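You operate a simulated robot arm through the tools that you are given. There is no shell and no other tool. Be economical: measure what you need, move in short steps, check, and stop when the job is done.

Carry out the task below with a simulated two-armed robot. There is one attempt and no reset: what you move stays moved.

JOB
Pick up the camera from the top of the camera bench with one hand, pass it to the other hand and put it on the steel rest plate. Set down upright: camera.

The check looks at the end state, three seconds after you hand in, the way a careful person would. Anything else that was tipped, shoved, dropped, spilled or broken makes it a failure.

ROBOT AND FRAMES
Two 7-joint arms with two-finger parallel grippers on one trunk, on a base that drives. Base frame: it is fixed to the floor where the robot stands at the start and does not move with it; the origin is under the middle of the robot, x ahead of it, y to its left, z up. Lengths are in m, angles in degrees, forces in N, time in s.
The left shoulder is at the start at [0.05, 0.158, 0.983], the right one opposite. With the tool pointing down near the work surface each hand reaches from about 0.1 to 0.66 m from the robot's upright axis, wherever it stands, measured 20 degrees to its own side. Places, roughly: steel rest plate (21x21 cm) [-0.72, 2.74, 0.86]. Payload 3.91 kg a hand.
The tool frame of a hand sits at the grasp point between the pads (the TCP): z along the fingers, y along the line on which they close. The tips reach 0.03 m beyond it. The gripper opens to 0.11 m. The fingers are 0.02 m wide and 0.01 m thick; the gripper's body (0.048 by 0.112 m) begins 0.055 m behind the TCP.
Orientation is that of the tool frame in the base frame, as a unit quaternion [x, y, z, w]. With the fingers straight down and closing along the base's y, the tool's x points along the base's -x, its y along +y and its z along -z.

CONTROLS
- The arms move only by the tool move_arm. It takes "left_moves", "right_moves" or both (then of equal length, played together; a hand with none holds still); each is a list of rows, each a list of 7 numbers: the shift along the tool's x, y, z in m, then the turn, a rotation vector about the tool's x, y, z in degrees, then the opening in per cent of the stroke, from 0 (shut) to 100 (fully open). In form: [[tx, ty, tz, rx, ry, rz, gripper], ...]. A call has 1 to 20 rows; each row is the pose to reach, as a shift and turn from the pose commanded when the call began, along the tool's axes at that moment. Each row takes 0.2 s and may step no farther than 0.05 m and 8.6 degrees from the row before; otherwise, or with a gripper value out of range, the whole call is refused. Where a pose cannot be reached the arm comes as near as it can. A force on the tool above 40 N (or 10 N above the force at the start of the call, whichever is more), or a blocked arm, ends the call early, and 0.2 s more pass. Each finger travels about 0.153 m/s and halts on what it meets, pressing with about 40 N; the grip force reading is that of the motor and also rises with nothing between the fingers. The clock runs only during rows and for 0.2 s after the last one: add rows that repeat a pose to give the fingers time. The reply holds the time, the measured pose of the TCP, the force on the tool along the base axes, the opening and the grip force, in the units named above and with some noise, with the torque about the TCP (base axes, N m) and any sound that the robot's microphone picked up.
- Cameras (640 x 400 px; columns grow to the right, rows downward): "scene" is now at [0.1316, -0.0118, 1.1706]; the picture's right is [-0.14, -0.99, 0.00], its down [-0.07, 0.01, -1.00] and it looks along [0.99, -0.14, -0.07] (base axes); focal length 274 px, centre (320, 200). "left" rides on the left gripper at [0.072, -0.017, -0.103] in its tool frame; the picture's right is [0.23, 0.97, 0.00], its down [-0.76, 0.18, -0.62] and it looks along [-0.61, 0.14, 0.78] (tool axes); focal length 222 px, centre (320, 200). "right" rides on the right gripper at [0.072, 0.017, -0.103] in its tool frame; the picture's right is [-0.23, 0.97, 0.00], its down [-0.76, -0.18, -0.62] and it looks along [-0.61, -0.14, 0.78] (tool axes); focal length 222 px, centre (320, 200).
- camera(camera): a new picture of that camera. The clock stands still meanwhile.
- move_column(by): slides the trunk up (or, below 0, down) by that many m; the arms and the scene camera ride with it, the base frame stays. It gives what a move gives, with no picture.
- steer(legs): drives the robot by 1 to 6 legs, each [ahead, turn to the left] in m and degrees, along the robot's own axes; the way and the turn of a leg run together, so that a leg with both is an arc; at most 1.5 m and 180 degrees a leg. The arms and the cameras ride along, it lands a little off, and it stops where it bumps. It gives what a move gives.
- head_to(pan, tilt): turns the head with the scene camera to pan (to the left, within 80 degrees either way) and tilt (down, from -29 to 69), counted from straight ahead of the robot. It gives what a move gives.
- pixel_to_xyz(camera, pixels): for up to 12 pixels [column, row] of the newest picture of that camera ("zoom" is the newest enlarged one), the place [x, y, z] in the base frame of the surface seen there, good to about 0.002 m. The clock stands still meanwhile.
- zoom(camera, box): a new picture of the part [left, top, right, bottom] of that camera's present view, enlarged. The clock stands still meanwhile.
- hand_in(): hands the job in; it is judged then, once.

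Keep the steps short. Do not move on a guess: measure, check each grasp and each placing, and mend mistakes. In all there are 80 turns and 58 pictures (those below and enlarged ones count). Leave the grippers open and the arms clear of the work at the hand-in unless told otherwise, and finish with a single line.

The tools are called after "Call:" as name(argument=value, ...) on one line, values as JSON. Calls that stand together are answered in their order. move_arm: Moves the arms, as the interface text tells. Its arguments: {"type":"object","properties":{"left_moves":{"type":"array","items":{"type":"array","items":{"type":"number"}}},"right_moves":{"type":"array","items":{"type":"array","items":{"type":"number"}}}},"required":[]} The other tools are called the same way: move_column (by) slides the trunk up or down; steer (legs) drives the base; head_to (pan, tilt) turns the head that bears the scene camera; camera (camera) takes a picture; pixel_to_xyz (camera, pixels) gives the place of the surface under pixels of a picture; zoom (camera, box) takes an enlarged picture of a part of a camera's view; hand_in () hands the job in.

At the start:

```text
t: 0.0
left_tcp_pos: [0.3786, 0.1422, 1.1398]
left_tool_rot: [0.0, 1.0, 0.0, 0.0]
left_contact_force: [-0.1, -0.5, -0.1]
left_wrist_torque: [-0.01, 0.0, 0.03]
left_gripper_width: 0.11
left_finger_force: 0.0
right_tcp_pos: [0.3613, -0.1799, 1.138]
right_tool_rot: [0.0, 1.0, 0.0, 0.0]
right_contact_force: [0.6, -0.6, 1.0]
right_wrist_torque: [-0.02, 0.01, 0.02]
right_gripper_width: 0.1098
right_finger_force: 0.2
trunk travel left (down, up): [-0.225, 0.257]
robot x, y, heading: [0.0005, -0.0047, -0.2]
head pan, tilt: [-8.2, 4.0]
```

scene: 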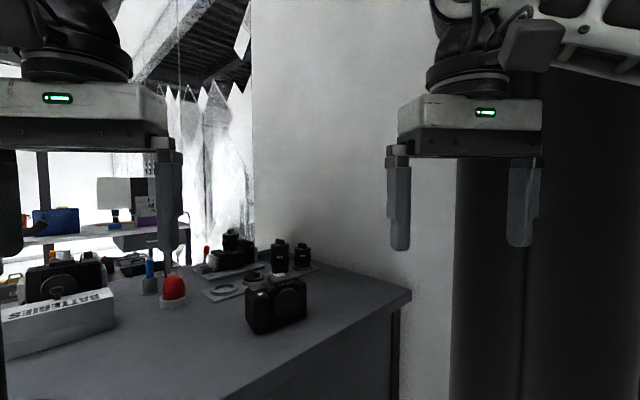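
right: 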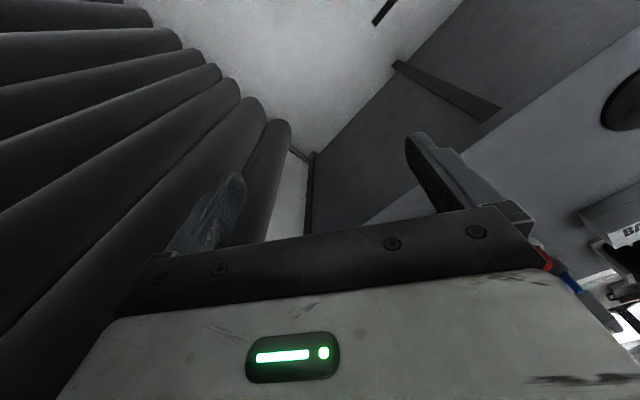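
left: 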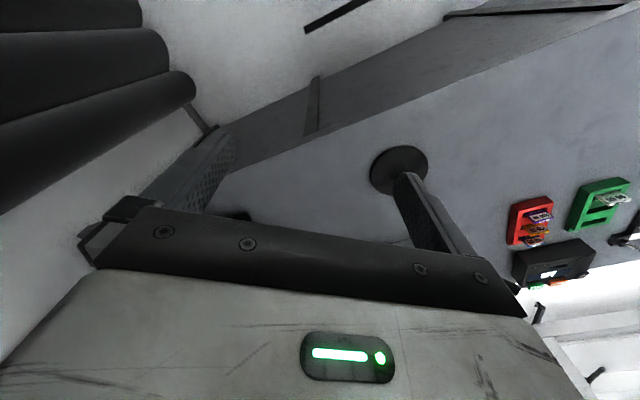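

I see a bench ahead with a black camera at about (276,303), and others farther back. I will tilt the head down for a better view and measure.

Call:
head_to(pan=10, tilt=30)

Call:
camera(camera="scene")

```text
t: 0.9
left_tcp_pos: [0.3776, 0.1424, 1.1398]
left_tool_rot: [0.001, 1.0, 0.0, -0.001]
left_contact_force: [0.0, 0.3, 0.5]
left_wrist_torque: [0.0, 0.0, -0.05]
left_gripper_width: 0.1098
left_finger_force: 0.1
right_tcp_pos: [0.3611, -0.1798, 1.1373]
right_tool_rot: [0.0, 1.0, 0.0, 0.0]
right_contact_force: [0.1, 0.0, -0.2]
right_wrist_torque: [0.02, -0.04, -0.01]
right_gripper_width: 0.1099
right_finger_force: 0.0
trunk travel left (down, up): [-0.225, 0.257]
robot x, y, heading: [0.0014, 0.0028, 0.0]
head pan, tilt: [10.0, 30.0]
```

```text
54 pictures are left
```

scene: 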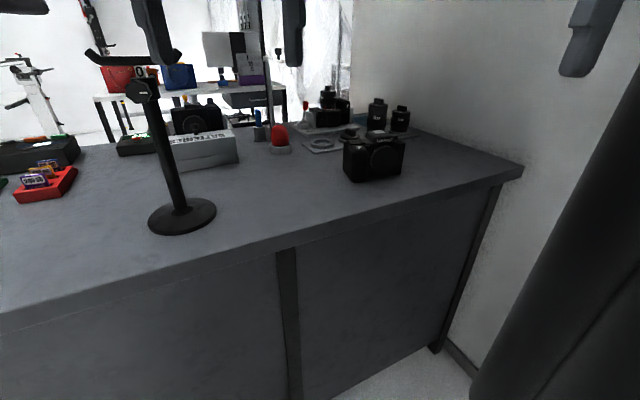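

Call:
zoom(camera="scene", box=[260, 70, 440, 200])

Call:
pixel_to_xyz(camera="scene", pixels=[[375, 155], [350, 182], [400, 175], [280, 255], [522, 168], [180, 215], [330, 110], [200, 120], [60, 295], [372, 135], [280, 140], [405, 145]])

Call:
head_to(pan=60, tilt=20)

Call:
camera(camera="scene")

```text
3.08 times, centred on (350, 135) of scene
```

zoom: 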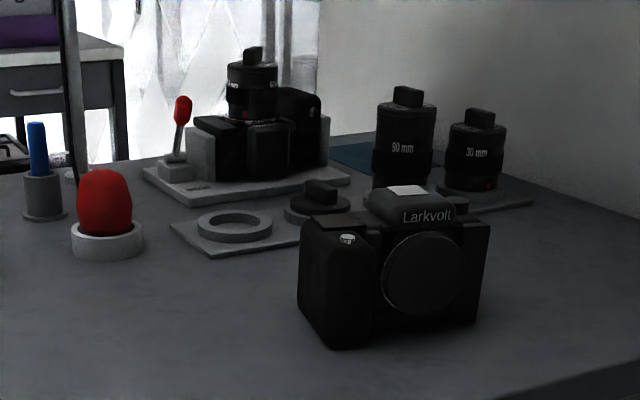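

```text
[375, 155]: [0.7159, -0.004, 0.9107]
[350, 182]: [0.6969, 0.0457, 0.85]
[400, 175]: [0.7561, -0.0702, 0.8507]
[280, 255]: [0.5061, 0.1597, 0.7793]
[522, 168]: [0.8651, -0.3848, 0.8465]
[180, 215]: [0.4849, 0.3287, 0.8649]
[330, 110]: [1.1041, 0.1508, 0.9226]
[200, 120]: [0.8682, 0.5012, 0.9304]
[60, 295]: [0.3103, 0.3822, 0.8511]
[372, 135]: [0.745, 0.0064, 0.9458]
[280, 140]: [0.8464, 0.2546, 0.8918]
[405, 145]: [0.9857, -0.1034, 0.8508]
```

```text
t: 2.1
left_tcp_pos: [0.377, 0.142, 1.1402]
left_tool_rot: [0.002, 1.0, 0.0, 0.0]
left_contact_force: [-0.5, -0.2, -0.4]
left_wrist_torque: [-0.01, -0.01, -0.04]
left_gripper_width: 0.1099
left_finger_force: 0.0
right_tcp_pos: [0.361, -0.1795, 1.1369]
right_tool_rot: [0.0, 1.0, -0.001, 0.0]
right_contact_force: [0.2, 0.6, 0.5]
right_wrist_torque: [0.01, 0.02, -0.02]
right_gripper_width: 0.1099
right_finger_force: 0.1
trunk travel left (down, up): [-0.225, 0.257]
robot x, y, heading: [-0.0008, 0.0002, 0.0]
head pan, tilt: [60.0, 20.0]
```

```text
52 pictures are left
```

scene: 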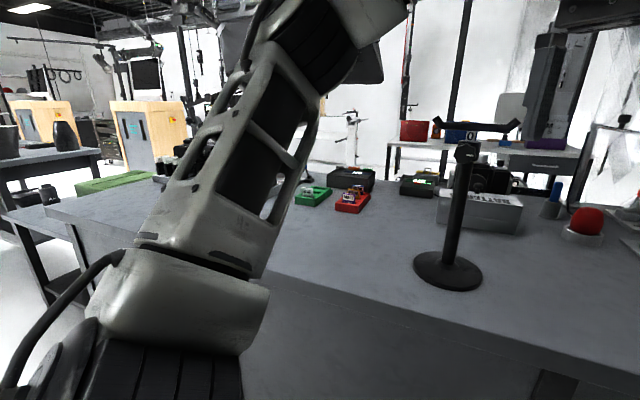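

The target is the Larkvolt camera near [0.72,-0.01]. I turn the head back, zoom in on it and measure its outline.

Call:
head_to(pan=0, tilt=35)

Call:
zoom(camera="scene", box=[250, 60, 410, 160])

```text
t: 3.4
left_tcp_pos: [0.3779, 0.142, 1.1393]
left_tool_rot: [0.001, 1.0, 0.0, 0.0]
left_contact_force: [0.2, 0.1, -0.3]
left_wrist_torque: [0.02, -0.02, 0.01]
left_gripper_width: 0.1102
left_finger_force: 0.1
right_tcp_pos: [0.3602, -0.1797, 1.1368]
right_tool_rot: [0.0, 1.0, 0.0, 0.0]
right_contact_force: [0.3, -0.3, 0.0]
right_wrist_torque: [0.0, -0.02, -0.04]
right_gripper_width: 0.1101
right_finger_force: 0.0
trunk travel left (down, up): [-0.225, 0.257]
robot x, y, heading: [-0.0015, -0.0009, 0.0]
head pan, tilt: [0.0, 35.0]
```

```text
4.00 times, centred on (330, 110) of scene
```

zoom: 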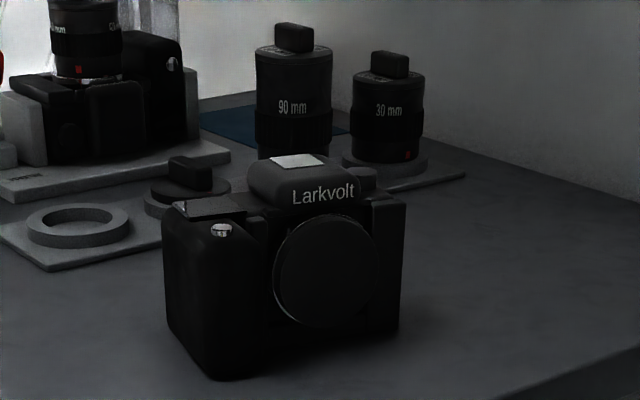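

Call:
pixel_to_xyz(camera="zoom", pixels=[[170, 230], [172, 330], [212, 375], [235, 375], [398, 325], [390, 230], [400, 208], [175, 205], [330, 270], [380, 190], [298, 162], [205, 300]])

Call:
pixel_to_xyz(camera="zoom", pixels=[[245, 260], [262, 280], [262, 340], [390, 280], [375, 203], [395, 196], [365, 180], [240, 205], [220, 210], [210, 250], [255, 190], [250, 345]])

```text
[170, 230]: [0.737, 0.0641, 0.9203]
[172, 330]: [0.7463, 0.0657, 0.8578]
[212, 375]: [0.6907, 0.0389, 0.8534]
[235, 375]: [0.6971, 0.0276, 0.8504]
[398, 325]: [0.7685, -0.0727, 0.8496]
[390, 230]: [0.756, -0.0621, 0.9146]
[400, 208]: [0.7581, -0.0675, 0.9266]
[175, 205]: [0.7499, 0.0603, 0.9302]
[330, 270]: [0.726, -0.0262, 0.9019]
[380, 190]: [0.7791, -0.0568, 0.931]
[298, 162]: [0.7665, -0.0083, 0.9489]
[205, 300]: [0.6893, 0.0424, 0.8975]
```

```text
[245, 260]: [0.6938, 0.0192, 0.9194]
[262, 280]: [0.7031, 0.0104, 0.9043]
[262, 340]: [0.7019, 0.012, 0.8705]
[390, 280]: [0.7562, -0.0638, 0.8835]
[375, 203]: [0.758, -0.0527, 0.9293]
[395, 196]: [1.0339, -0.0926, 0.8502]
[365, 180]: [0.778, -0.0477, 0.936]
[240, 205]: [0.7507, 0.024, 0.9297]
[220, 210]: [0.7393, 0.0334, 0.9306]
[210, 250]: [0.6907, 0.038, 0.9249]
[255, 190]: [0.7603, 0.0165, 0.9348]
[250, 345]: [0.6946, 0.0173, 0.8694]
```

The camera is about 0.72 m out, beyond reach, and the bench edge is slanted (edge normal about [0.81,0.59], about 0.475 m away). I drive 0.25 m obliquely to the right and keep the heading.

Call:
steer(legs=[[0, -20], [0.25, 0], [0, 20]])

Call:
head_to(pan=5, tilt=45)

Call:
camera(camera="scene")

Call:
camera(camera="right")

```text
t: 7.4
left_tcp_pos: [0.6112, 0.0596, 1.1401]
left_tool_rot: [-0.002, 1.0, -0.001, 0.0]
left_contact_force: [-0.6, -0.5, 0.6]
left_wrist_torque: [-0.07, 0.03, 0.02]
left_gripper_width: 0.11
left_finger_force: 0.0
right_tcp_pos: [0.5948, -0.2616, 1.1378]
right_tool_rot: [-0.002, 1.0, 0.0, 0.0]
right_contact_force: [0.3, -0.1, 0.4]
right_wrist_torque: [-0.01, -0.02, -0.01]
right_gripper_width: 0.1101
right_finger_force: 0.0
trunk travel left (down, up): [-0.225, 0.257]
robot x, y, heading: [0.2329, -0.0821, 0.4]
head pan, tilt: [0.0, 35.0]
```

```text
t: 8.1
left_tcp_pos: [0.6097, 0.0598, 1.1399]
left_tool_rot: [-0.002, 1.0, 0.0, -0.001]
left_contact_force: [-0.1, 0.8, 0.5]
left_wrist_torque: [-0.01, -0.03, -0.01]
left_gripper_width: 0.11
left_finger_force: 0.0
right_tcp_pos: [0.5951, -0.2622, 1.1366]
right_tool_rot: [-0.003, 1.0, 0.0, 0.001]
right_contact_force: [0.2, -0.1, 0.6]
right_wrist_torque: [-0.02, -0.01, -0.01]
right_gripper_width: 0.1101
right_finger_force: 0.1
trunk travel left (down, up): [-0.225, 0.257]
robot x, y, heading: [0.2309, -0.0846, 0.4]
head pan, tilt: [5.0, 45.0]
```

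```text
50 pictures are left
```

scene: 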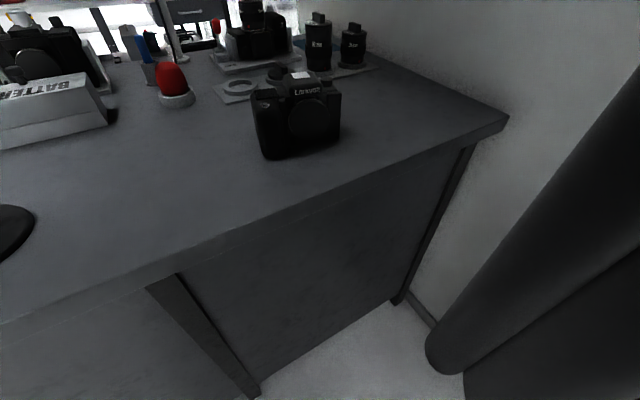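

```text
49 pictures are left
```

right: 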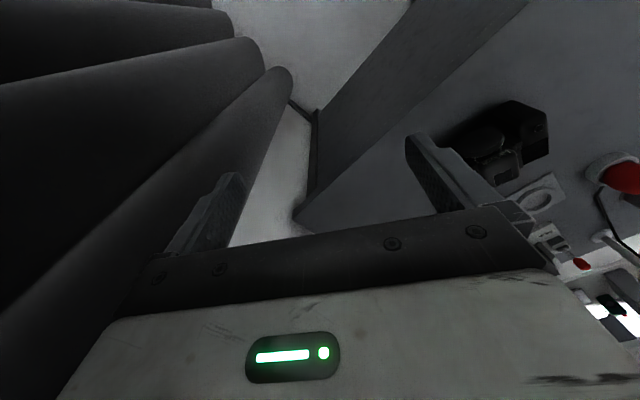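

Now the camera is closer. I zoom for a better outline.

Call:
zoom(camera="scene", box=[232, 60, 360, 170])

Call:
zoom(camera="right", box=[420, 80, 600, 230])

```text
3.64 times, centred on (296, 115) of scene
```

zoom: 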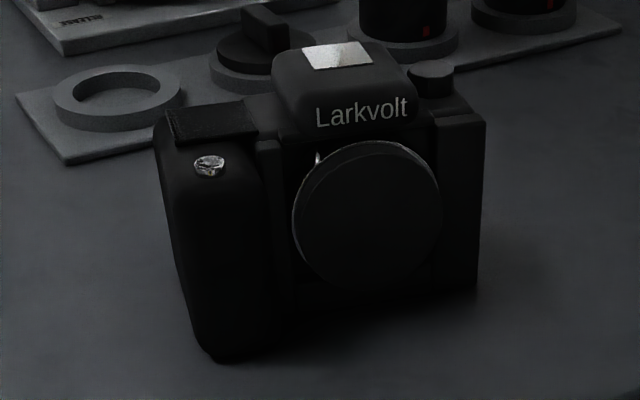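

```text
2.67 times, centred on (510, 155) of right
```

zoom: 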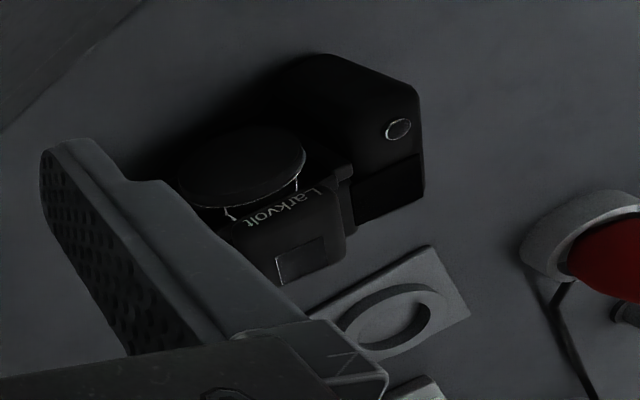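

Call:
pixel_to_xyz(camera="zoom", pixels=[[415, 95], [423, 185], [360, 218], [330, 70], [345, 255], [285, 275], [240, 180], [340, 190], [190, 180], [300, 160], [300, 75], [340, 175]])

Call:
zoom(camera="scene", box=[232, 60, 360, 170])

Call:
pixel_to_xyz(camera="zoom", pixels=[[172, 110], [245, 105], [260, 135], [190, 145], [425, 115], [480, 120], [465, 105], [460, 200], [475, 270], [275, 250], [230, 300], [370, 220]])

```text
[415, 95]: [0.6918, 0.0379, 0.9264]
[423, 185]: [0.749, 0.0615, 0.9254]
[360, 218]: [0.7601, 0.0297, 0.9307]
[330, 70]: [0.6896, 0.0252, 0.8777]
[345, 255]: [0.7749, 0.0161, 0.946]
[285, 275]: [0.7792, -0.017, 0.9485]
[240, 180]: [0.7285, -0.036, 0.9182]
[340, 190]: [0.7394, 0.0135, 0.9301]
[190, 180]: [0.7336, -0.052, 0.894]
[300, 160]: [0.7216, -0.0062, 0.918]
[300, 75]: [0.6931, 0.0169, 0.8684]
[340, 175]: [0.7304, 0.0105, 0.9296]
```

```text
3.64 times, centred on (296, 115) of scene
```

zoom: 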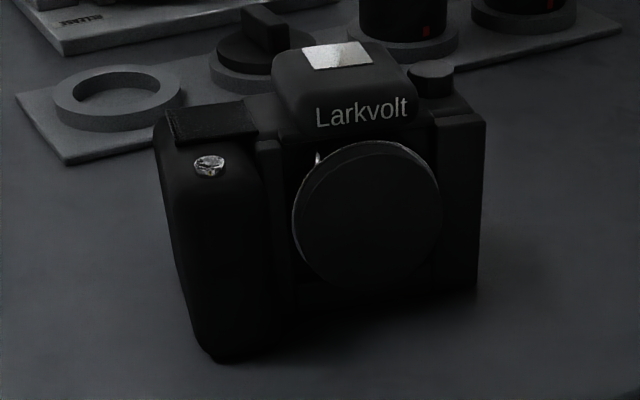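

```text
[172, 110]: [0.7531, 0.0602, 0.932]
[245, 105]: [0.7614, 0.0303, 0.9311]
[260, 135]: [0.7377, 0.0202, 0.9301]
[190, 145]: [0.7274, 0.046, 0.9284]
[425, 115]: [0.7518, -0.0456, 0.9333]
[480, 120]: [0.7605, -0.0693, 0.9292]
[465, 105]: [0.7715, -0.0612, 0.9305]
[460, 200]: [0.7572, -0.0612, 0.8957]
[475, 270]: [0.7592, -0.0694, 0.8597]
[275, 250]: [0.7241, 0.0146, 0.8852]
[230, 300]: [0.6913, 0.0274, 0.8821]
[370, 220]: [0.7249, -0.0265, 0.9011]
```

Camera outline found: long axis yaw about 21°, body 40 mm thick, handle end about 70 mm thick. I check the neighbouring objects behind it before planning the grasp.

Call:
pixel_to_xyz(camera="zoom", pixels=[[65, 160], [150, 145], [120, 118], [165, 80], [240, 80], [265, 20], [18, 95], [430, 75], [170, 95], [200, 340], [230, 108], [270, 110]])

Call:
camera(camera="left")

```text
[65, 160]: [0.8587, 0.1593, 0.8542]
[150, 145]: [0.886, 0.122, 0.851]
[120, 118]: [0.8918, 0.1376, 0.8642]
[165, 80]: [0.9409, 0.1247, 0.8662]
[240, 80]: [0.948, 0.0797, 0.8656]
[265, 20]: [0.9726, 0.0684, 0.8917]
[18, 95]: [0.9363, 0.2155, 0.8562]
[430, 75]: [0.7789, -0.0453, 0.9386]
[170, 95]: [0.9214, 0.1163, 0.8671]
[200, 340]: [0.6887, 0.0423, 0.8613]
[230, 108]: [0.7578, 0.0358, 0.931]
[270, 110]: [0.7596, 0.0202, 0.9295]
```

```text
45 pictures are left
```

left: 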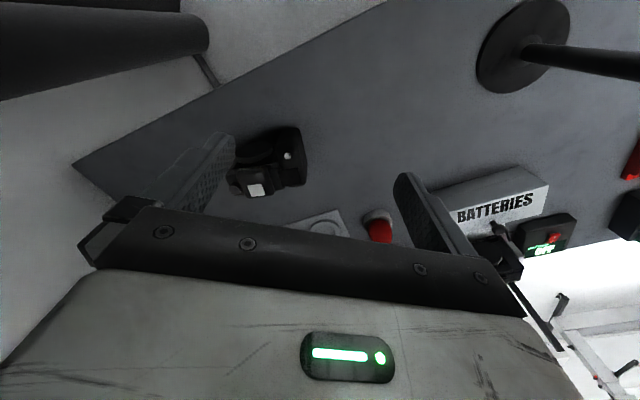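

Space behind is clear (nearest ring is at x≥0.86). The left hand will take the handle end. I turn it by 69° yaw with a 20° outward lean and move it above [0.727,0.032].

Call:
move_arm(left_moves=[[-0.013, -0.003, 0.0, 1.337, -1.946, 7.586, 95], [-0.026, -0.006, 0.0, 2.673, -3.891, 15.17, 90], [-0.039, -0.009, 0.0, 4.01, -5.837, 22.76, 85], [-0.052, -0.012, 0.01, 5.347, -7.782, 30.34, 85], [-0.065, -0.015, 0.02, 6.683, -9.728, 37.93, 85], [-0.078, -0.018, 0.035, 8.02, -11.67, 45.51, 85], [-0.091, -0.021, 0.05, 9.357, -13.62, 53.1, 85], [-0.104, -0.025, 0.065, 10.69, -15.56, 60.68, 85], [-0.117, -0.028, 0.08, 12.03, -17.51, 68.27, 85], [-0.117, -0.028, 0.08, 12.03, -17.51, 68.27, 85]])

Call:
camera(camera="scene")

Call:
camera(camera="left")

```text
t: 10.3
left_tcp_pos: [0.7264, 0.0318, 1.059]
left_tool_rot: [0.556, 0.813, -0.099, 0.144]
left_contact_force: [-1.4, -0.7, -0.6]
left_wrist_torque: [-0.01, 0.02, 0.01]
left_gripper_width: 0.0936
left_finger_force: 0.0
right_tcp_pos: [0.5958, -0.2624, 1.1361]
right_tool_rot: [-0.002, 1.0, 0.0, -0.001]
right_contact_force: [-0.1, 0.2, 0.4]
right_wrist_torque: [0.01, 0.01, 0.01]
right_gripper_width: 0.1103
right_finger_force: 0.0
trunk travel left (down, up): [-0.225, 0.257]
robot x, y, heading: [0.2313, -0.0827, 0.4]
head pan, tilt: [5.0, 45.0]
```

```text
44 pictures are left
```

scene: 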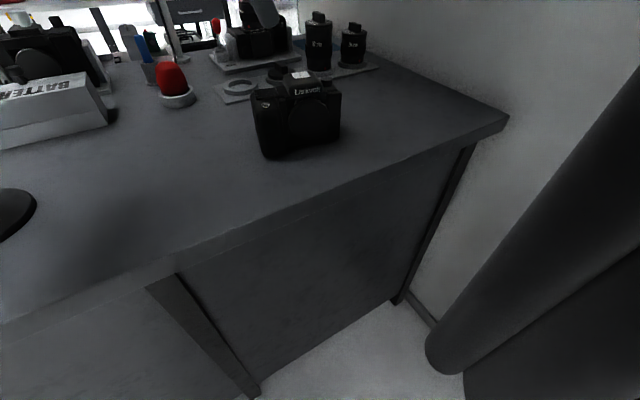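

```text
43 pictures are left
```

left: 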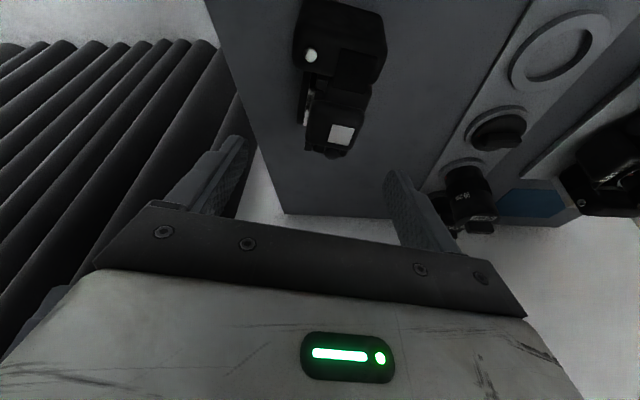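

Hand is above as planned. The left camera now sees the body from above; I use it to verify the outline.

Call:
zoom(camera="left", box=[270, 0, 410, 170])

```text
2.35 times, centred on (340, 85) of left
```

zoom: 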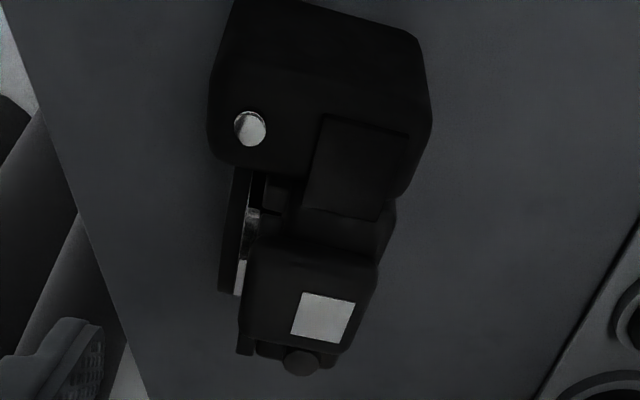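

Call:
pixel_to_xyz(camera="zoom", pixels=[[235, 15], [412, 45], [425, 120], [212, 110], [220, 150], [383, 195], [375, 290], [335, 355], [245, 350], [225, 270], [330, 25], [240, 330]])

```text
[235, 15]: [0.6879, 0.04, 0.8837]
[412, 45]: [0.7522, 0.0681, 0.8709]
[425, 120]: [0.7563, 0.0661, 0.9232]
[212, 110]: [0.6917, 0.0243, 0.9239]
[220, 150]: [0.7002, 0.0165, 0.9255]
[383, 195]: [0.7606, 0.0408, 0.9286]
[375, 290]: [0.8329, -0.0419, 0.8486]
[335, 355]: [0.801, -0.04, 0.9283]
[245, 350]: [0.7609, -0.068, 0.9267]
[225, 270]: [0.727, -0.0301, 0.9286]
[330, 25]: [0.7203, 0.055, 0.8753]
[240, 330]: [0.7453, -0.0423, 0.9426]
```

Refined handle centre is [0.726,0.039] and width about 74 mm. I lower the left hand to z 0.90, opening 92%, straddling the handle front to back.

Call:
move_arm(left_moves=[[0.0135, 0, 0.017, 0, 0, 0, 92], [0.02, 0, 0.036, 0, 0, 0, 92], [0.027, 0, 0.055, 0, 0, 0, 92], [0.034, 0, 0.074, 0, 0, 0, 92], [0.041, 0, 0.093, 0, 0, 0, 92], [0.048, 0, 0.112, 0, 0, 0, 92], [0.0545, 0, 0.13, 0, 0, 0, 92], [0.0609, 0, 0.147, 0, 0, 0, 92], [0.0609, 0, 0.147, 0, 0, 0, 92]])

Call:
zoom(camera="scene", box=[200, 20, 400, 170])

Call:
camera(camera="left")

```text
t: 12.3
left_tcp_pos: [0.7243, 0.0391, 0.9016]
left_tool_rot: [0.556, 0.813, -0.1, 0.143]
left_contact_force: [-0.2, -0.1, -0.6]
left_wrist_torque: [0.04, 0.02, 0.0]
left_gripper_width: 0.101
left_finger_force: 0.1
right_tcp_pos: [0.5953, -0.261, 1.1366]
right_tool_rot: [-0.002, 1.0, 0.0, 0.001]
right_contact_force: [0.2, -0.1, -0.1]
right_wrist_torque: [-0.02, 0.02, 0.0]
right_gripper_width: 0.1103
right_finger_force: 0.2
trunk travel left (down, up): [-0.225, 0.257]
robot x, y, heading: [0.2338, -0.0881, 0.3]
head pan, tilt: [5.0, 45.0]
```

```text
2.67 times, centred on (300, 95) of scene
```

zoom: 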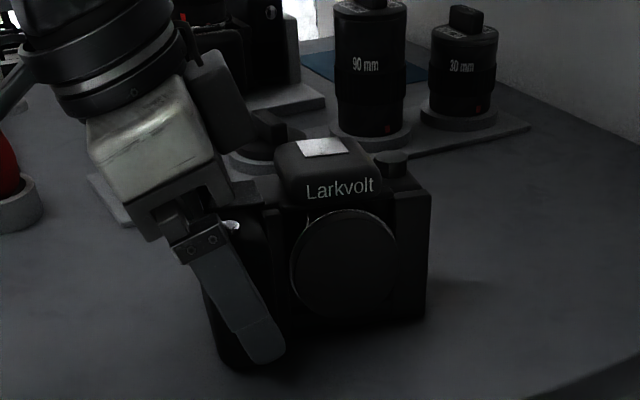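

```text
40 pictures are left
```

left: 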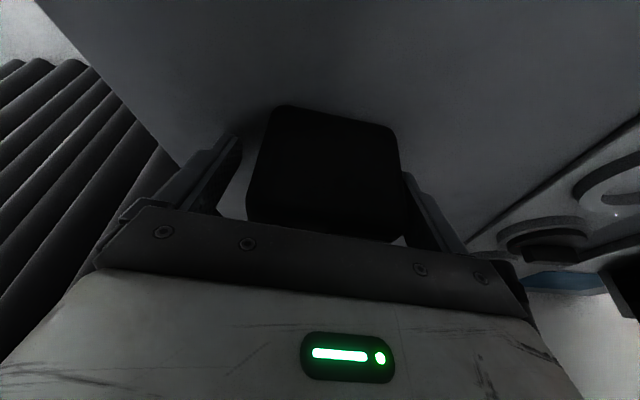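

The fingers straddle the handle; the gap is larger at the front finger (left in picture), so I shift 4 mm along +y of the tool and close.

Call:
pixel_to_xyz(camera="zoom", pixels=[[220, 60], [250, 130], [235, 160], [195, 75], [205, 130], [110, 130], [200, 180], [160, 60]])

Call:
move_arm(left_moves=[[0, 0.004, 0, 0, 0, 0, 92], [0, 0.004, 0, 0, 0, 0, 80], [0, 0.004, 0, 0, 0, 0, 70], [0, 0.004, 0, 0, 0, 0, 60], [0, 0.004, 0, 0, 0, 0, 40], [0, 0.004, 0, 0, 0, 0, 20], [0, 0.004, 0, 0, 0, 0, 20]])

Call:
camera(camera="left")

```text
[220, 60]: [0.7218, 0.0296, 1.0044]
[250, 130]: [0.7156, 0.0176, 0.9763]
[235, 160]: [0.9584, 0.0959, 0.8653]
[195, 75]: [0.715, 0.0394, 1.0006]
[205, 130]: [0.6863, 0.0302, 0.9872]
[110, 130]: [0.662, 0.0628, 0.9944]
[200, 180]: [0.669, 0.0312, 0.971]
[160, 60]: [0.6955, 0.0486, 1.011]
```

```text
t: 13.9
left_tcp_pos: [0.7278, 0.0388, 0.9002]
left_tool_rot: [0.556, 0.813, -0.099, 0.143]
left_contact_force: [3.4, 0.8, 0.2]
left_wrist_torque: [0.12, -0.36, 0.15]
left_gripper_width: 0.0833
left_finger_force: 39.9
right_tcp_pos: [0.5954, -0.2616, 1.138]
right_tool_rot: [-0.003, 1.0, 0.0, -0.001]
right_contact_force: [-0.2, -0.5, 0.1]
right_wrist_torque: [0.03, 0.02, 0.01]
right_gripper_width: 0.11
right_finger_force: 0.0
trunk travel left (down, up): [-0.225, 0.257]
robot x, y, heading: [0.2322, -0.0846, 0.1]
head pan, tilt: [5.0, 45.0]
```

```text
39 pictures are left
```

left: 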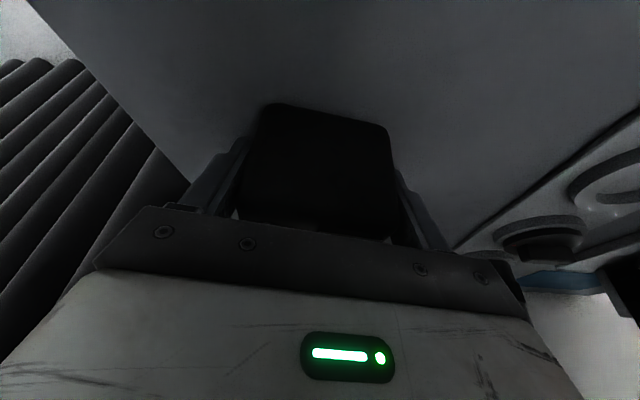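

It halted at 83 mm with 40 N of grip. I lift 3 cm straight up and check.

Call:
move_arm(left_moves=[[-0.0017, 0, -0.0047, 0, 0, 0, 10], [-0.0034, 0, -0.0094, 0, 0, 0, 10], [-0.0068, 0, -0.0188, 0, 0, 0, 10], [-0.0103, 0, -0.0282, 0, 0, 0, 10], [-0.0103, 0, -0.0282, 0, 0, 0, 10], [-0.0103, 0, -0.0282, 0, 0, 0, 10]])

Call:
camera(camera="scene")

```text
t: 15.3
left_tcp_pos: [0.7281, 0.039, 0.93]
left_tool_rot: [0.556, 0.813, -0.098, 0.143]
left_contact_force: [-0.4, 0.3, -5.9]
left_wrist_torque: [0.27, 0.16, -0.01]
left_gripper_width: 0.0827
left_finger_force: 40.7
right_tcp_pos: [0.5955, -0.2614, 1.1368]
right_tool_rot: [-0.002, 1.0, -0.001, -0.001]
right_contact_force: [0.2, -0.6, -0.1]
right_wrist_torque: [-0.02, 0.0, 0.01]
right_gripper_width: 0.1101
right_finger_force: 0.0
trunk travel left (down, up): [-0.225, 0.257]
robot x, y, heading: [0.2318, -0.0845, 0.5]
head pan, tilt: [5.0, 45.0]
```

```text
38 pictures are left
```

scene: 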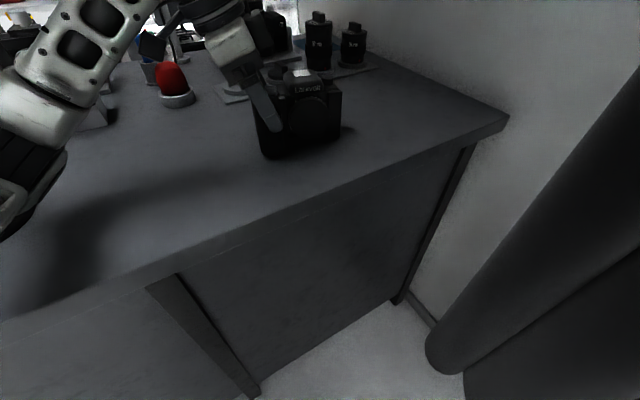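

Lifted: load about 5.9 N (0.6 kg), held. I zoom to check for droop.

Call:
zoom(camera="scene", box=[210, 20, 370, 170])

Call:
pixel_to_xyz(camera="zoom", pixels=[[515, 375], [520, 300], [500, 450], [300, 500], [505, 255], [420, 330], [340, 210]])

```text
2.67 times, centred on (290, 95) of scene
```

zoom: 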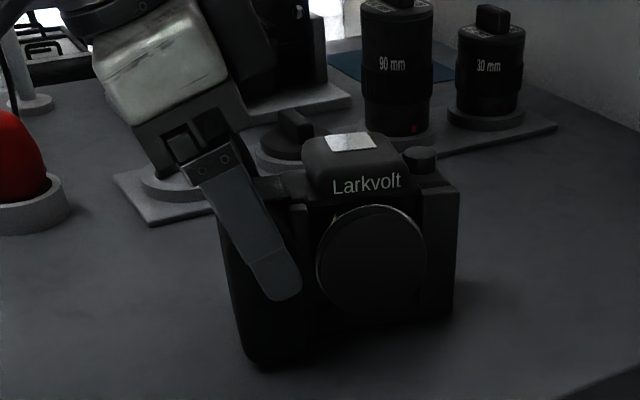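

```text
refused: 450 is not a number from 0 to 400
```

The camera is held level. Next I raise it 17 cm, then bring it in front of the robot and turn it so its long axis lies along y.

Call:
move_arm(left_moves=[[-0.006, 0, -0.016, 0, 0, 0, 10], [-0.014, 0, -0.039, 0, 0, 0, 10], [-0.025, 0, -0.069, 0, 0, 0, 10], [-0.036, 0, -0.1, 0, 0, 0, 10], [-0.047, 0, -0.13, 0, 0, 0, 10], [-0.054, 0, -0.15, 0, 0, 0, 10], [-0.058, 0, -0.16, 0, 0, 0, 10], [-0.063, -0.014, -0.1582, 1.0, 0, 2.8, 10], [-0.068, -0.028, -0.1564, 2.06, 0, 5.64, 10], [-0.073, -0.042, -0.1546, 3.1, 0, 8.46, 10], [-0.078, -0.056, -0.1528, 4.12, 0, 11.28, 10], [-0.083, -0.07, -0.151, 5.15, 0, 14.1, 10], [-0.088, -0.084, -0.149, 6.2, 0, 16.9, 10], [-0.0926, -0.0981, -0.1472, 7.22, 0, 19.74, 10], [-0.0926, -0.0981, -0.1472, 7.22, 0, 19.74, 10]])

Call:
head_to(pan=0, tilt=15)

Call:
camera(camera="scene")

```text
t: 18.5
left_tcp_pos: [0.6497, -0.0298, 1.1]
left_tool_rot: [0.695, 0.697, -0.124, 0.122]
left_contact_force: [0.0, -0.2, -7.1]
left_wrist_torque: [0.3, 0.06, -0.01]
left_gripper_width: 0.083
left_finger_force: 39.6
right_tcp_pos: [0.5964, -0.2621, 1.1372]
right_tool_rot: [-0.003, 1.0, 0.0, 0.0]
right_contact_force: [-0.4, -0.2, -0.9]
right_wrist_torque: [0.0, -0.01, 0.03]
right_gripper_width: 0.1099
right_finger_force: 0.1
trunk travel left (down, up): [-0.225, 0.257]
robot x, y, heading: [0.2329, -0.0853, 0.2]
head pan, tilt: [5.0, 45.0]
```

```text
t: 19.4
left_tcp_pos: [0.6503, -0.0298, 1.1005]
left_tool_rot: [0.695, 0.697, -0.124, 0.123]
left_contact_force: [-0.6, -0.4, -6.9]
left_wrist_torque: [0.3, 0.05, 0.0]
left_gripper_width: 0.0827
left_finger_force: 40.1
right_tcp_pos: [0.5953, -0.2614, 1.1376]
right_tool_rot: [-0.002, 1.0, 0.0, 0.0]
right_contact_force: [0.2, 0.4, -0.4]
right_wrist_torque: [0.01, -0.01, 0.0]
right_gripper_width: 0.1102
right_finger_force: 0.0
trunk travel left (down, up): [-0.225, 0.257]
robot x, y, heading: [0.2324, -0.0831, 0.4]
head pan, tilt: [0.0, 15.0]
```

```text
36 pictures are left
```

scene: 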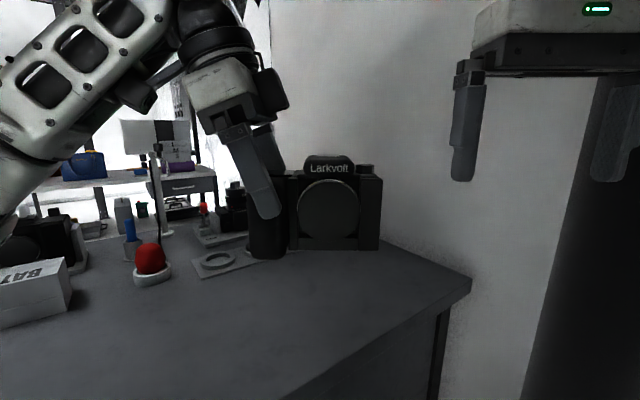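

The camera is held in front, upright. I measure its free end.

Call:
zoom(camera="scene", box=[210, 130, 400, 270])

```text
2.86 times, centred on (305, 200) of scene
```

zoom: 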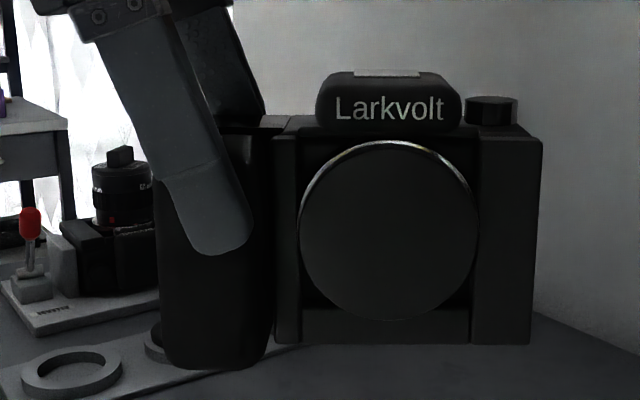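

Call:
pixel_to_xyz(camera="zoom", pixels=[[510, 170], [510, 250], [510, 320], [537, 250], [482, 250], [535, 145], [500, 132], [525, 335], [390, 230], [490, 105], [490, 335], [290, 250]])

Call:
camera(camera="right")

```text
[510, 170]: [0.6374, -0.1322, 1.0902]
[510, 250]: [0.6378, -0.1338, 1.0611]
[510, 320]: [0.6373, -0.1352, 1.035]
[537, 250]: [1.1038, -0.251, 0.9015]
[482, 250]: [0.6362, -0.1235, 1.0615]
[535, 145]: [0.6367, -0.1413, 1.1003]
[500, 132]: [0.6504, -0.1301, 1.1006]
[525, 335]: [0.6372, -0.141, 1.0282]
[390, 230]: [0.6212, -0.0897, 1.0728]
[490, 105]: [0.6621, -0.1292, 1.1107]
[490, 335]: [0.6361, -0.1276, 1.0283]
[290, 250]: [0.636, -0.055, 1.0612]
```

```text
34 pictures are left
```

right: 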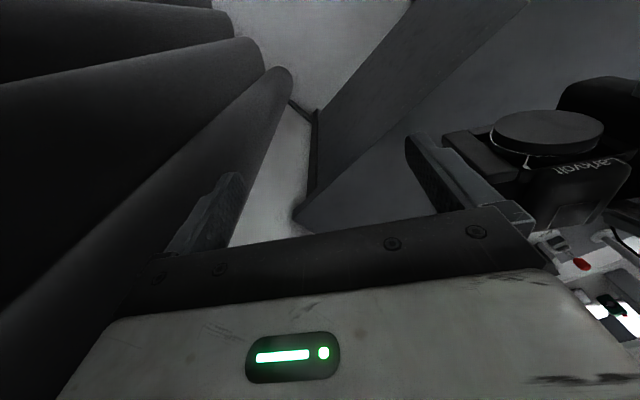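

Front face is at x=0.637, free end at y=-0.144, top 1.10; the flat panel beside the cap spans y -0.122 to -0.144. I turn the right hand 90° with an 8° outward lean and place it to the right of the camera at [0.659,-0.235,1.068].

Call:
move_arm(right_moves=[[-0.006, 0.002, 0.006, -0.571, -0.571, -8.167, 100], [-0.012, 0.004, 0.012, -1.142, -1.142, -16.33, 100], [-0.018, 0.006, 0.018, -1.713, -1.713, -24.5, 100], [-0.024, 0.008, 0.024, -2.284, -2.284, -32.67, 100], [-0.03, 0.011, 0.03, -2.855, -2.855, -40.84, 100], [-0.036, 0.014, 0.036, -3.425, -3.425, -49.0, 100], [-0.042, 0.017, 0.042, -3.996, -3.996, -57.17, 100], [-0.048, 0.02, 0.048, -4.567, -4.567, -65.34, 100], [-0.054, 0.022, 0.055, -5.138, -5.138, -73.5, 100], [-0.059, 0.024, 0.062, -5.709, -5.709, -81.67, 100], [-0.0635, 0.0265, 0.069, -6.28, -6.28, -89.84, 100], [-0.0635, 0.0265, 0.069, -6.28, -6.28, -89.84, 100]])

Call:
camera(camera="scene")

Call:
camera(camera="right")

```text
t: 22.0
left_tcp_pos: [0.6516, -0.0296, 1.1014]
left_tool_rot: [0.695, 0.698, -0.123, 0.123]
left_contact_force: [-0.8, -0.2, -6.5]
left_wrist_torque: [0.31, 0.04, 0.0]
left_gripper_width: 0.0826
left_finger_force: 39.8
right_tcp_pos: [0.5289, -0.1666, 1.0322]
right_tool_rot: [0.707, -0.704, -0.05, -0.05]
right_contact_force: [0.1, 0.3, -0.8]
right_wrist_torque: [-0.01, -0.03, 0.0]
right_gripper_width: 0.1101
right_finger_force: 0.1
right hand out of reach, approached as far as the arm can: row 7, 8, 9, 10, 11, 12
trunk travel left (down, up): [-0.225, 0.257]
robot x, y, heading: [0.2317, -0.0859, 0.1]
head pan, tilt: [0.0, 15.0]
```

```text
33 pictures are left
```

scene: 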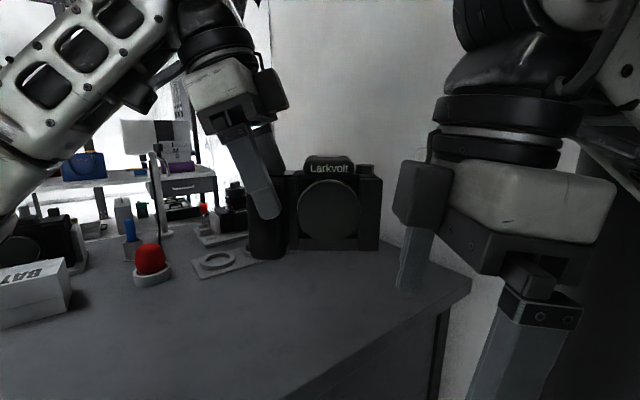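

```text
32 pictures are left
```

right: 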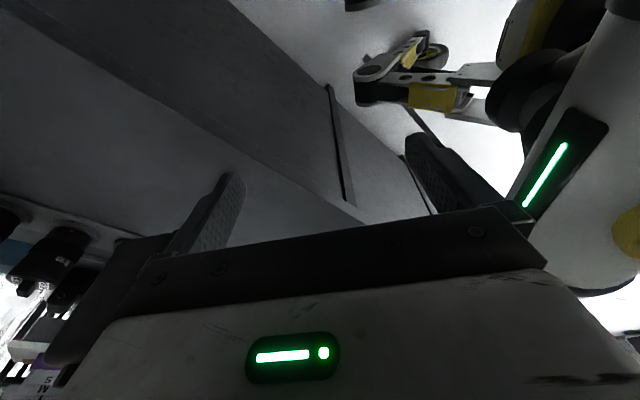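

The right hand could not reach that pose; it stopped at [0.529,-0.167,1.032]. I test a small move of it outward (tool +x, i.e. base -y) to see how it responds, before lowering and pulling in the handover place.

Call:
move_arm(right_moves=[[0.025, 0, 0, 0, 0, 0, 100], [0.05, 0, 0, 0, 0, 0, 100]])

```text
t: 22.6
left_tcp_pos: [0.6508, -0.0256, 1.1004]
left_tool_rot: [0.694, 0.698, -0.126, 0.124]
left_contact_force: [0.7, -0.9, -6.0]
left_wrist_torque: [0.34, 0.05, -0.02]
left_gripper_width: 0.0828
left_finger_force: 40.0
right_tcp_pos: [0.51, -0.1983, 1.0211]
right_tool_rot: [0.71, -0.701, -0.047, -0.047]
right_contact_force: [0.0, -1.0, -0.1]
right_wrist_torque: [0.09, 0.04, 0.02]
right_gripper_width: 0.1101
right_finger_force: 0.0
right hand out of reach, approached as far as the arm can: row 1, 2
trunk travel left (down, up): [-0.225, 0.257]
robot x, y, heading: [0.2332, -0.0826, 0.3]
head pan, tilt: [0.0, 15.0]
```

Responds partly; the limit is the wrist, easing as the hand goes inward. I try a pose farther inward with a 20° lean, near [0.55,-0.14,1.04], still in front of the camera.

Call:
move_arm(right_moves=[[-0.015, -0.01, -0.003, 0, -3, 0, 100], [-0.03, -0.02, -0.006, 0, -6, 0, 100], [-0.045, -0.03, -0.009, 0, -9, 0, 100], [-0.06, -0.04, -0.0117, 0, -12, 0, 100]])

Call:
camera(camera="scene")

```text
t: 23.6
left_tcp_pos: [0.6512, -0.0297, 1.1013]
left_tool_rot: [0.695, 0.698, -0.123, 0.122]
left_contact_force: [-0.6, -1.1, -7.2]
left_wrist_torque: [0.31, 0.03, 0.03]
left_gripper_width: 0.0826
left_finger_force: 39.7
right_tcp_pos: [0.5491, -0.1442, 1.0401]
right_tool_rot: [0.697, -0.695, -0.123, -0.123]
right_contact_force: [0.4, 0.0, -0.2]
right_wrist_torque: [0.06, 0.02, 0.01]
right_gripper_width: 0.1101
right_finger_force: 0.0
right hand out of reach, approached as far as the arm can: row 4
trunk travel left (down, up): [-0.225, 0.257]
robot x, y, heading: [0.2363, -0.0849, 0.3]
head pan, tilt: [0.0, 15.0]
```

```text
31 pictures are left
```

scene: 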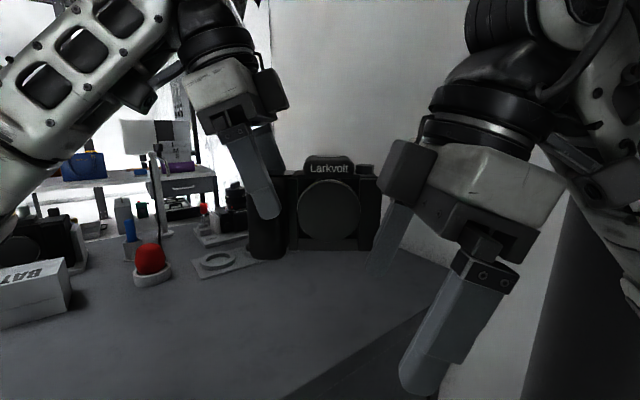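

The right hand can hold at [0.549,-0.144,1.040], lean 20°. So I will bring the camera to it from below: first lower the left hand 13.5 cm (camera bottom stays about 4 cm above bench), then draw it 11 cm towards the robot beneath the right fingers.

Call:
move_arm(left_moves=[[0.0, 0.01, 0.0, 0, 0, 0, 10], [0.01, 0.01, 0.027, 0, 0, 0, 10], [0.02, 0.01, 0.055, 0, 0, 0, 10], [0.03, 0.01, 0.082, 0, 0, 0, 10], [0.038, 0.01, 0.105, 0, 0, 0, 10], [0.0462, 0.01, 0.127, 0, 0, 0, 10], [0.0462, -0.01, 0.127, 0, 0, 0, 10], [0.0462, -0.03, 0.127, 0, 0, 0, 10], [0.0462, -0.05, 0.127, 0, 0, 0, 10], [0.0462, -0.07, 0.127, 0, 0, 0, 10], [0.0462, -0.09, 0.127, 0, 0, 0, 10], [0.0462, -0.11, 0.127, 0, 0, 0, 10], [0.0462, -0.11, 0.127, 0, 0, 0, 10]])

Call:
head_to(pan=0, tilt=30)

Call:
camera(camera="scene")

```text
t: 26.4
left_tcp_pos: [0.5402, -0.0303, 0.9658]
left_tool_rot: [0.695, 0.698, -0.124, 0.123]
left_contact_force: [-0.2, -0.4, -6.8]
left_wrist_torque: [0.3, 0.01, 0.0]
left_gripper_width: 0.0828
left_finger_force: 39.9
right_tcp_pos: [0.5485, -0.1444, 1.0403]
right_tool_rot: [0.697, -0.696, -0.123, -0.122]
right_contact_force: [0.0, -0.1, -0.5]
right_wrist_torque: [0.01, -0.01, 0.02]
right_gripper_width: 0.1098
right_finger_force: 0.1
trunk travel left (down, up): [-0.225, 0.257]
robot x, y, heading: [0.2344, -0.0834, 0.1]
head pan, tilt: [0.0, 15.0]
```

```text
t: 27.2
left_tcp_pos: [0.5403, -0.0302, 0.9651]
left_tool_rot: [0.695, 0.698, -0.123, 0.123]
left_contact_force: [-0.1, -0.7, -6.5]
left_wrist_torque: [0.31, 0.02, -0.02]
left_gripper_width: 0.0829
left_finger_force: 40.0
right_tcp_pos: [0.5485, -0.1453, 1.0396]
right_tool_rot: [0.697, -0.695, -0.123, -0.122]
right_contact_force: [0.0, -1.0, -0.3]
right_wrist_torque: [-0.02, -0.02, -0.02]
right_gripper_width: 0.1101
right_finger_force: 0.1
trunk travel left (down, up): [-0.225, 0.257]
robot x, y, heading: [0.2321, -0.0812, 0.0]
head pan, tilt: [0.0, 30.0]
```

```text
30 pictures are left
```

scene: 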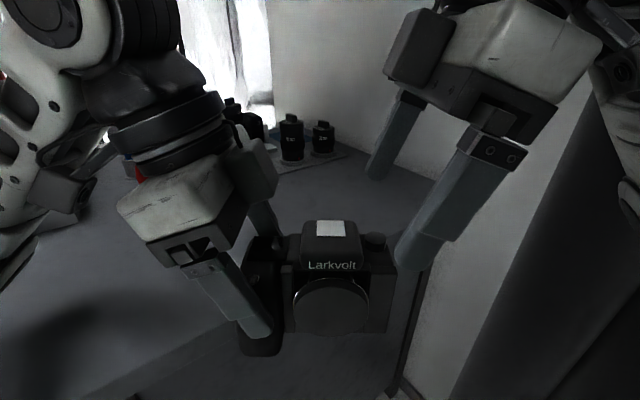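

Both arms are placed well. I measure the camera's free end and its thickness from this view before raising it.

Call:
zoom(camera="scene", box=[230, 200, 440, 360])

```text
2.50 times, centred on (335, 280) of scene
```

zoom: 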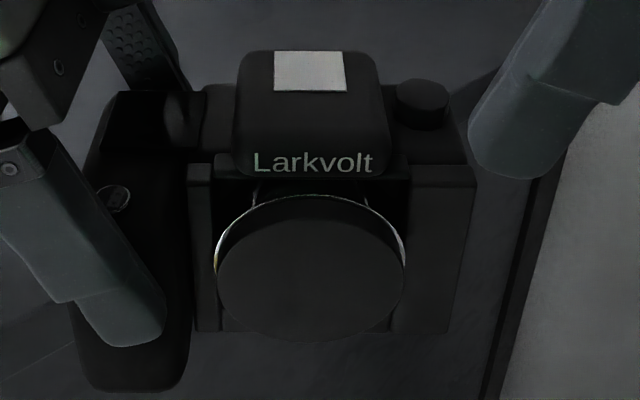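

Call:
pixel_to_xyz(camera="zoom", pixels=[[440, 230], [470, 200], [470, 175], [455, 100], [420, 85], [445, 320], [420, 230], [310, 260], [400, 175], [465, 125], [350, 55], [440, 170]])

```text
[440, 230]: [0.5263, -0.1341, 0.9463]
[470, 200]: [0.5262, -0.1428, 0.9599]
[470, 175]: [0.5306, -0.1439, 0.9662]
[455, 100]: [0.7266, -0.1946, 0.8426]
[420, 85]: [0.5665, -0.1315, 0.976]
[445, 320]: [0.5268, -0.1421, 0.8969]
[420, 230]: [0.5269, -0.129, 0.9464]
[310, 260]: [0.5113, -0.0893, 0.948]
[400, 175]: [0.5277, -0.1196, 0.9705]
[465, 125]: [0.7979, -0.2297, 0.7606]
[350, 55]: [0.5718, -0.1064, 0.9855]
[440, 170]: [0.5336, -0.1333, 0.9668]
```

Front face at x=0.526, panel y -0.122…-0.144, body centre near x=0.548, matching the right hand's x. I shift 7 mm right and raise the camera 10 cm between the right fingers.

Call:
move_arm(left_moves=[[-0.0063, 0, 0.0023, 0, 0, 0, 10], [-0.0131, 0, -0.0163, 0, 0, 0, 10], [-0.0199, 0, -0.0349, 0, 0, 0, 10], [-0.0267, 0, -0.0535, 0, 0, 0, 10], [-0.0335, 0, -0.0722, 0, 0, 0, 10], [-0.037, 0, -0.082, 0, 0, 0, 10], [-0.0402, 0, -0.0908, 0, 0, 0, 10], [-0.0402, 0, -0.0908, 0, 0, 0, 10]])

Call:
zoom(camera="scene", box=[180, 60, 480, 300])

Call:
camera(camera="right")

```text
t: 29.0
left_tcp_pos: [0.5407, -0.0377, 1.0635]
left_tool_rot: [0.696, 0.697, -0.123, 0.122]
left_contact_force: [0.4, 0.5, -7.1]
left_wrist_torque: [0.31, 0.04, 0.0]
left_gripper_width: 0.0826
left_finger_force: 40.0
right_tcp_pos: [0.5482, -0.1444, 1.0389]
right_tool_rot: [0.697, -0.696, -0.124, -0.122]
right_contact_force: [-0.1, -0.1, -0.1]
right_wrist_torque: [-0.01, -0.03, 0.0]
right_gripper_width: 0.11
right_finger_force: 0.1
trunk travel left (down, up): [-0.225, 0.257]
robot x, y, heading: [0.2331, -0.082, 0.2]
head pan, tilt: [0.0, 30.0]
```

```text
1.67 times, centred on (330, 180) of scene
```

zoom: 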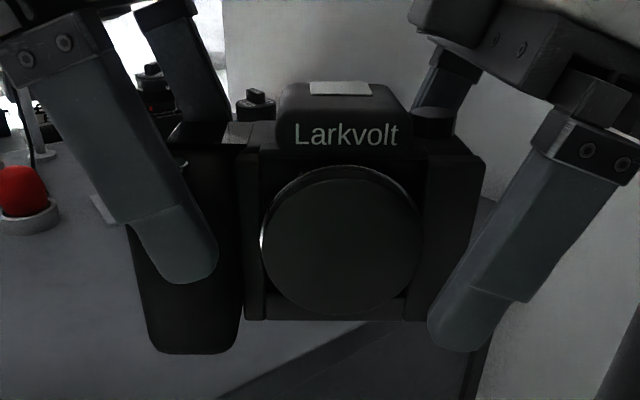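

```text
27 pictures are left
```

right: 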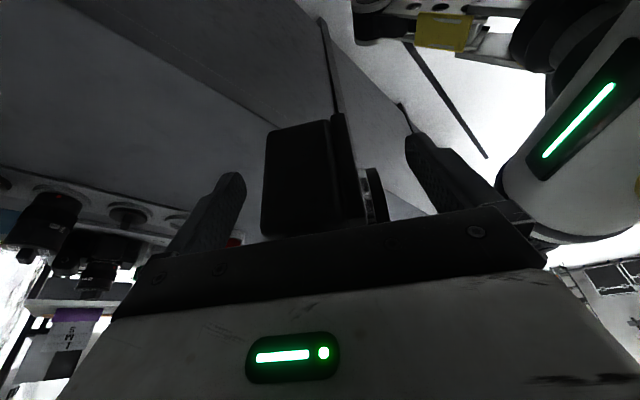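

The panel is between the right fingers, a little nearer the back finger. I bring the left hand 4 mm towards the robot, and close the right fingers to about 64 mm to look again.

Call:
move_arm(left_moves=[[0, -0.004, 0, 0, 0, 0, 10], [0, -0.004, 0, 0, 0, 0, 10], [0, -0.004, 0, 0, 0, 0, 10]], right_moves=[[0, 0, 0, 0, 0, 0, 85], [0, 0, 0, 0, 0, 0, 70], [0, 0, 0, 0, 0, 0, 58]])

Call:
camera(camera="right")

```text
t: 29.8
left_tcp_pos: [0.5366, -0.0363, 1.0646]
left_tool_rot: [0.695, 0.698, -0.124, 0.122]
left_contact_force: [-0.2, 0.1, -6.5]
left_wrist_torque: [0.32, 0.04, 0.03]
left_gripper_width: 0.0827
left_finger_force: 40.5
right_tcp_pos: [0.5488, -0.1444, 1.0393]
right_tool_rot: [0.697, -0.696, -0.124, -0.122]
right_contact_force: [-0.2, 0.2, 0.3]
right_wrist_torque: [-0.03, 0.04, 0.01]
right_gripper_width: 0.0638
right_finger_force: 0.1
trunk travel left (down, up): [-0.225, 0.257]
robot x, y, heading: [0.2312, -0.0836, 0.5]
head pan, tilt: [0.0, 30.0]
```

```text
26 pictures are left
```

right: 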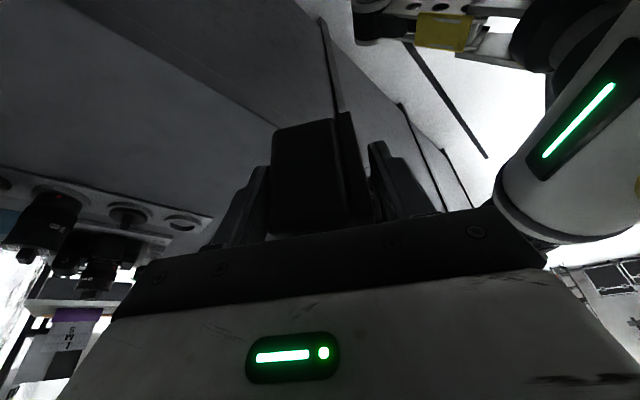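

Well centred now. I close the right fingers onto the panel.

Call:
move_arm(right_moves=[[0, 0, 0, 0, 0, 0, 50], [0, 0, 0, 0, 0, 0, 42], [0, 0, 0, 0, 0, 0, 30], [0, 0, 0, 0, 0, 0, 10], [0, 0, 0, 0, 0, 0, 5], [0, 0, 0, 0, 0, 0, 5]])

Call:
zoom(camera="scene", box=[180, 60, 480, 300])

```text
t: 31.2
left_tcp_pos: [0.5355, -0.0357, 1.0641]
left_tool_rot: [0.695, 0.698, -0.123, 0.123]
left_contact_force: [-4.4, 1.2, -5.9]
left_wrist_torque: [0.04, -0.21, -0.54]
left_gripper_width: 0.0829
left_finger_force: 39.8
right_tcp_pos: [0.5486, -0.1449, 1.04]
right_tool_rot: [0.697, -0.696, -0.123, -0.122]
right_contact_force: [3.5, -1.2, 0.1]
right_wrist_torque: [0.27, 0.34, 0.18]
right_gripper_width: 0.0594
right_finger_force: 40.3
trunk travel left (down, up): [-0.225, 0.257]
robot x, y, heading: [0.2299, -0.086, 0.2]
head pan, tilt: [0.0, 30.0]
```

```text
1.67 times, centred on (330, 180) of scene
```

zoom: 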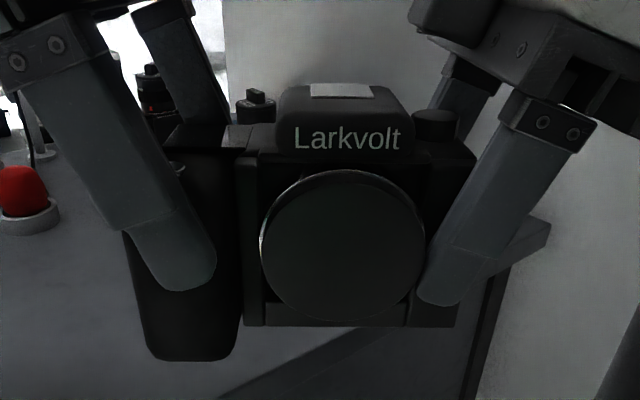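

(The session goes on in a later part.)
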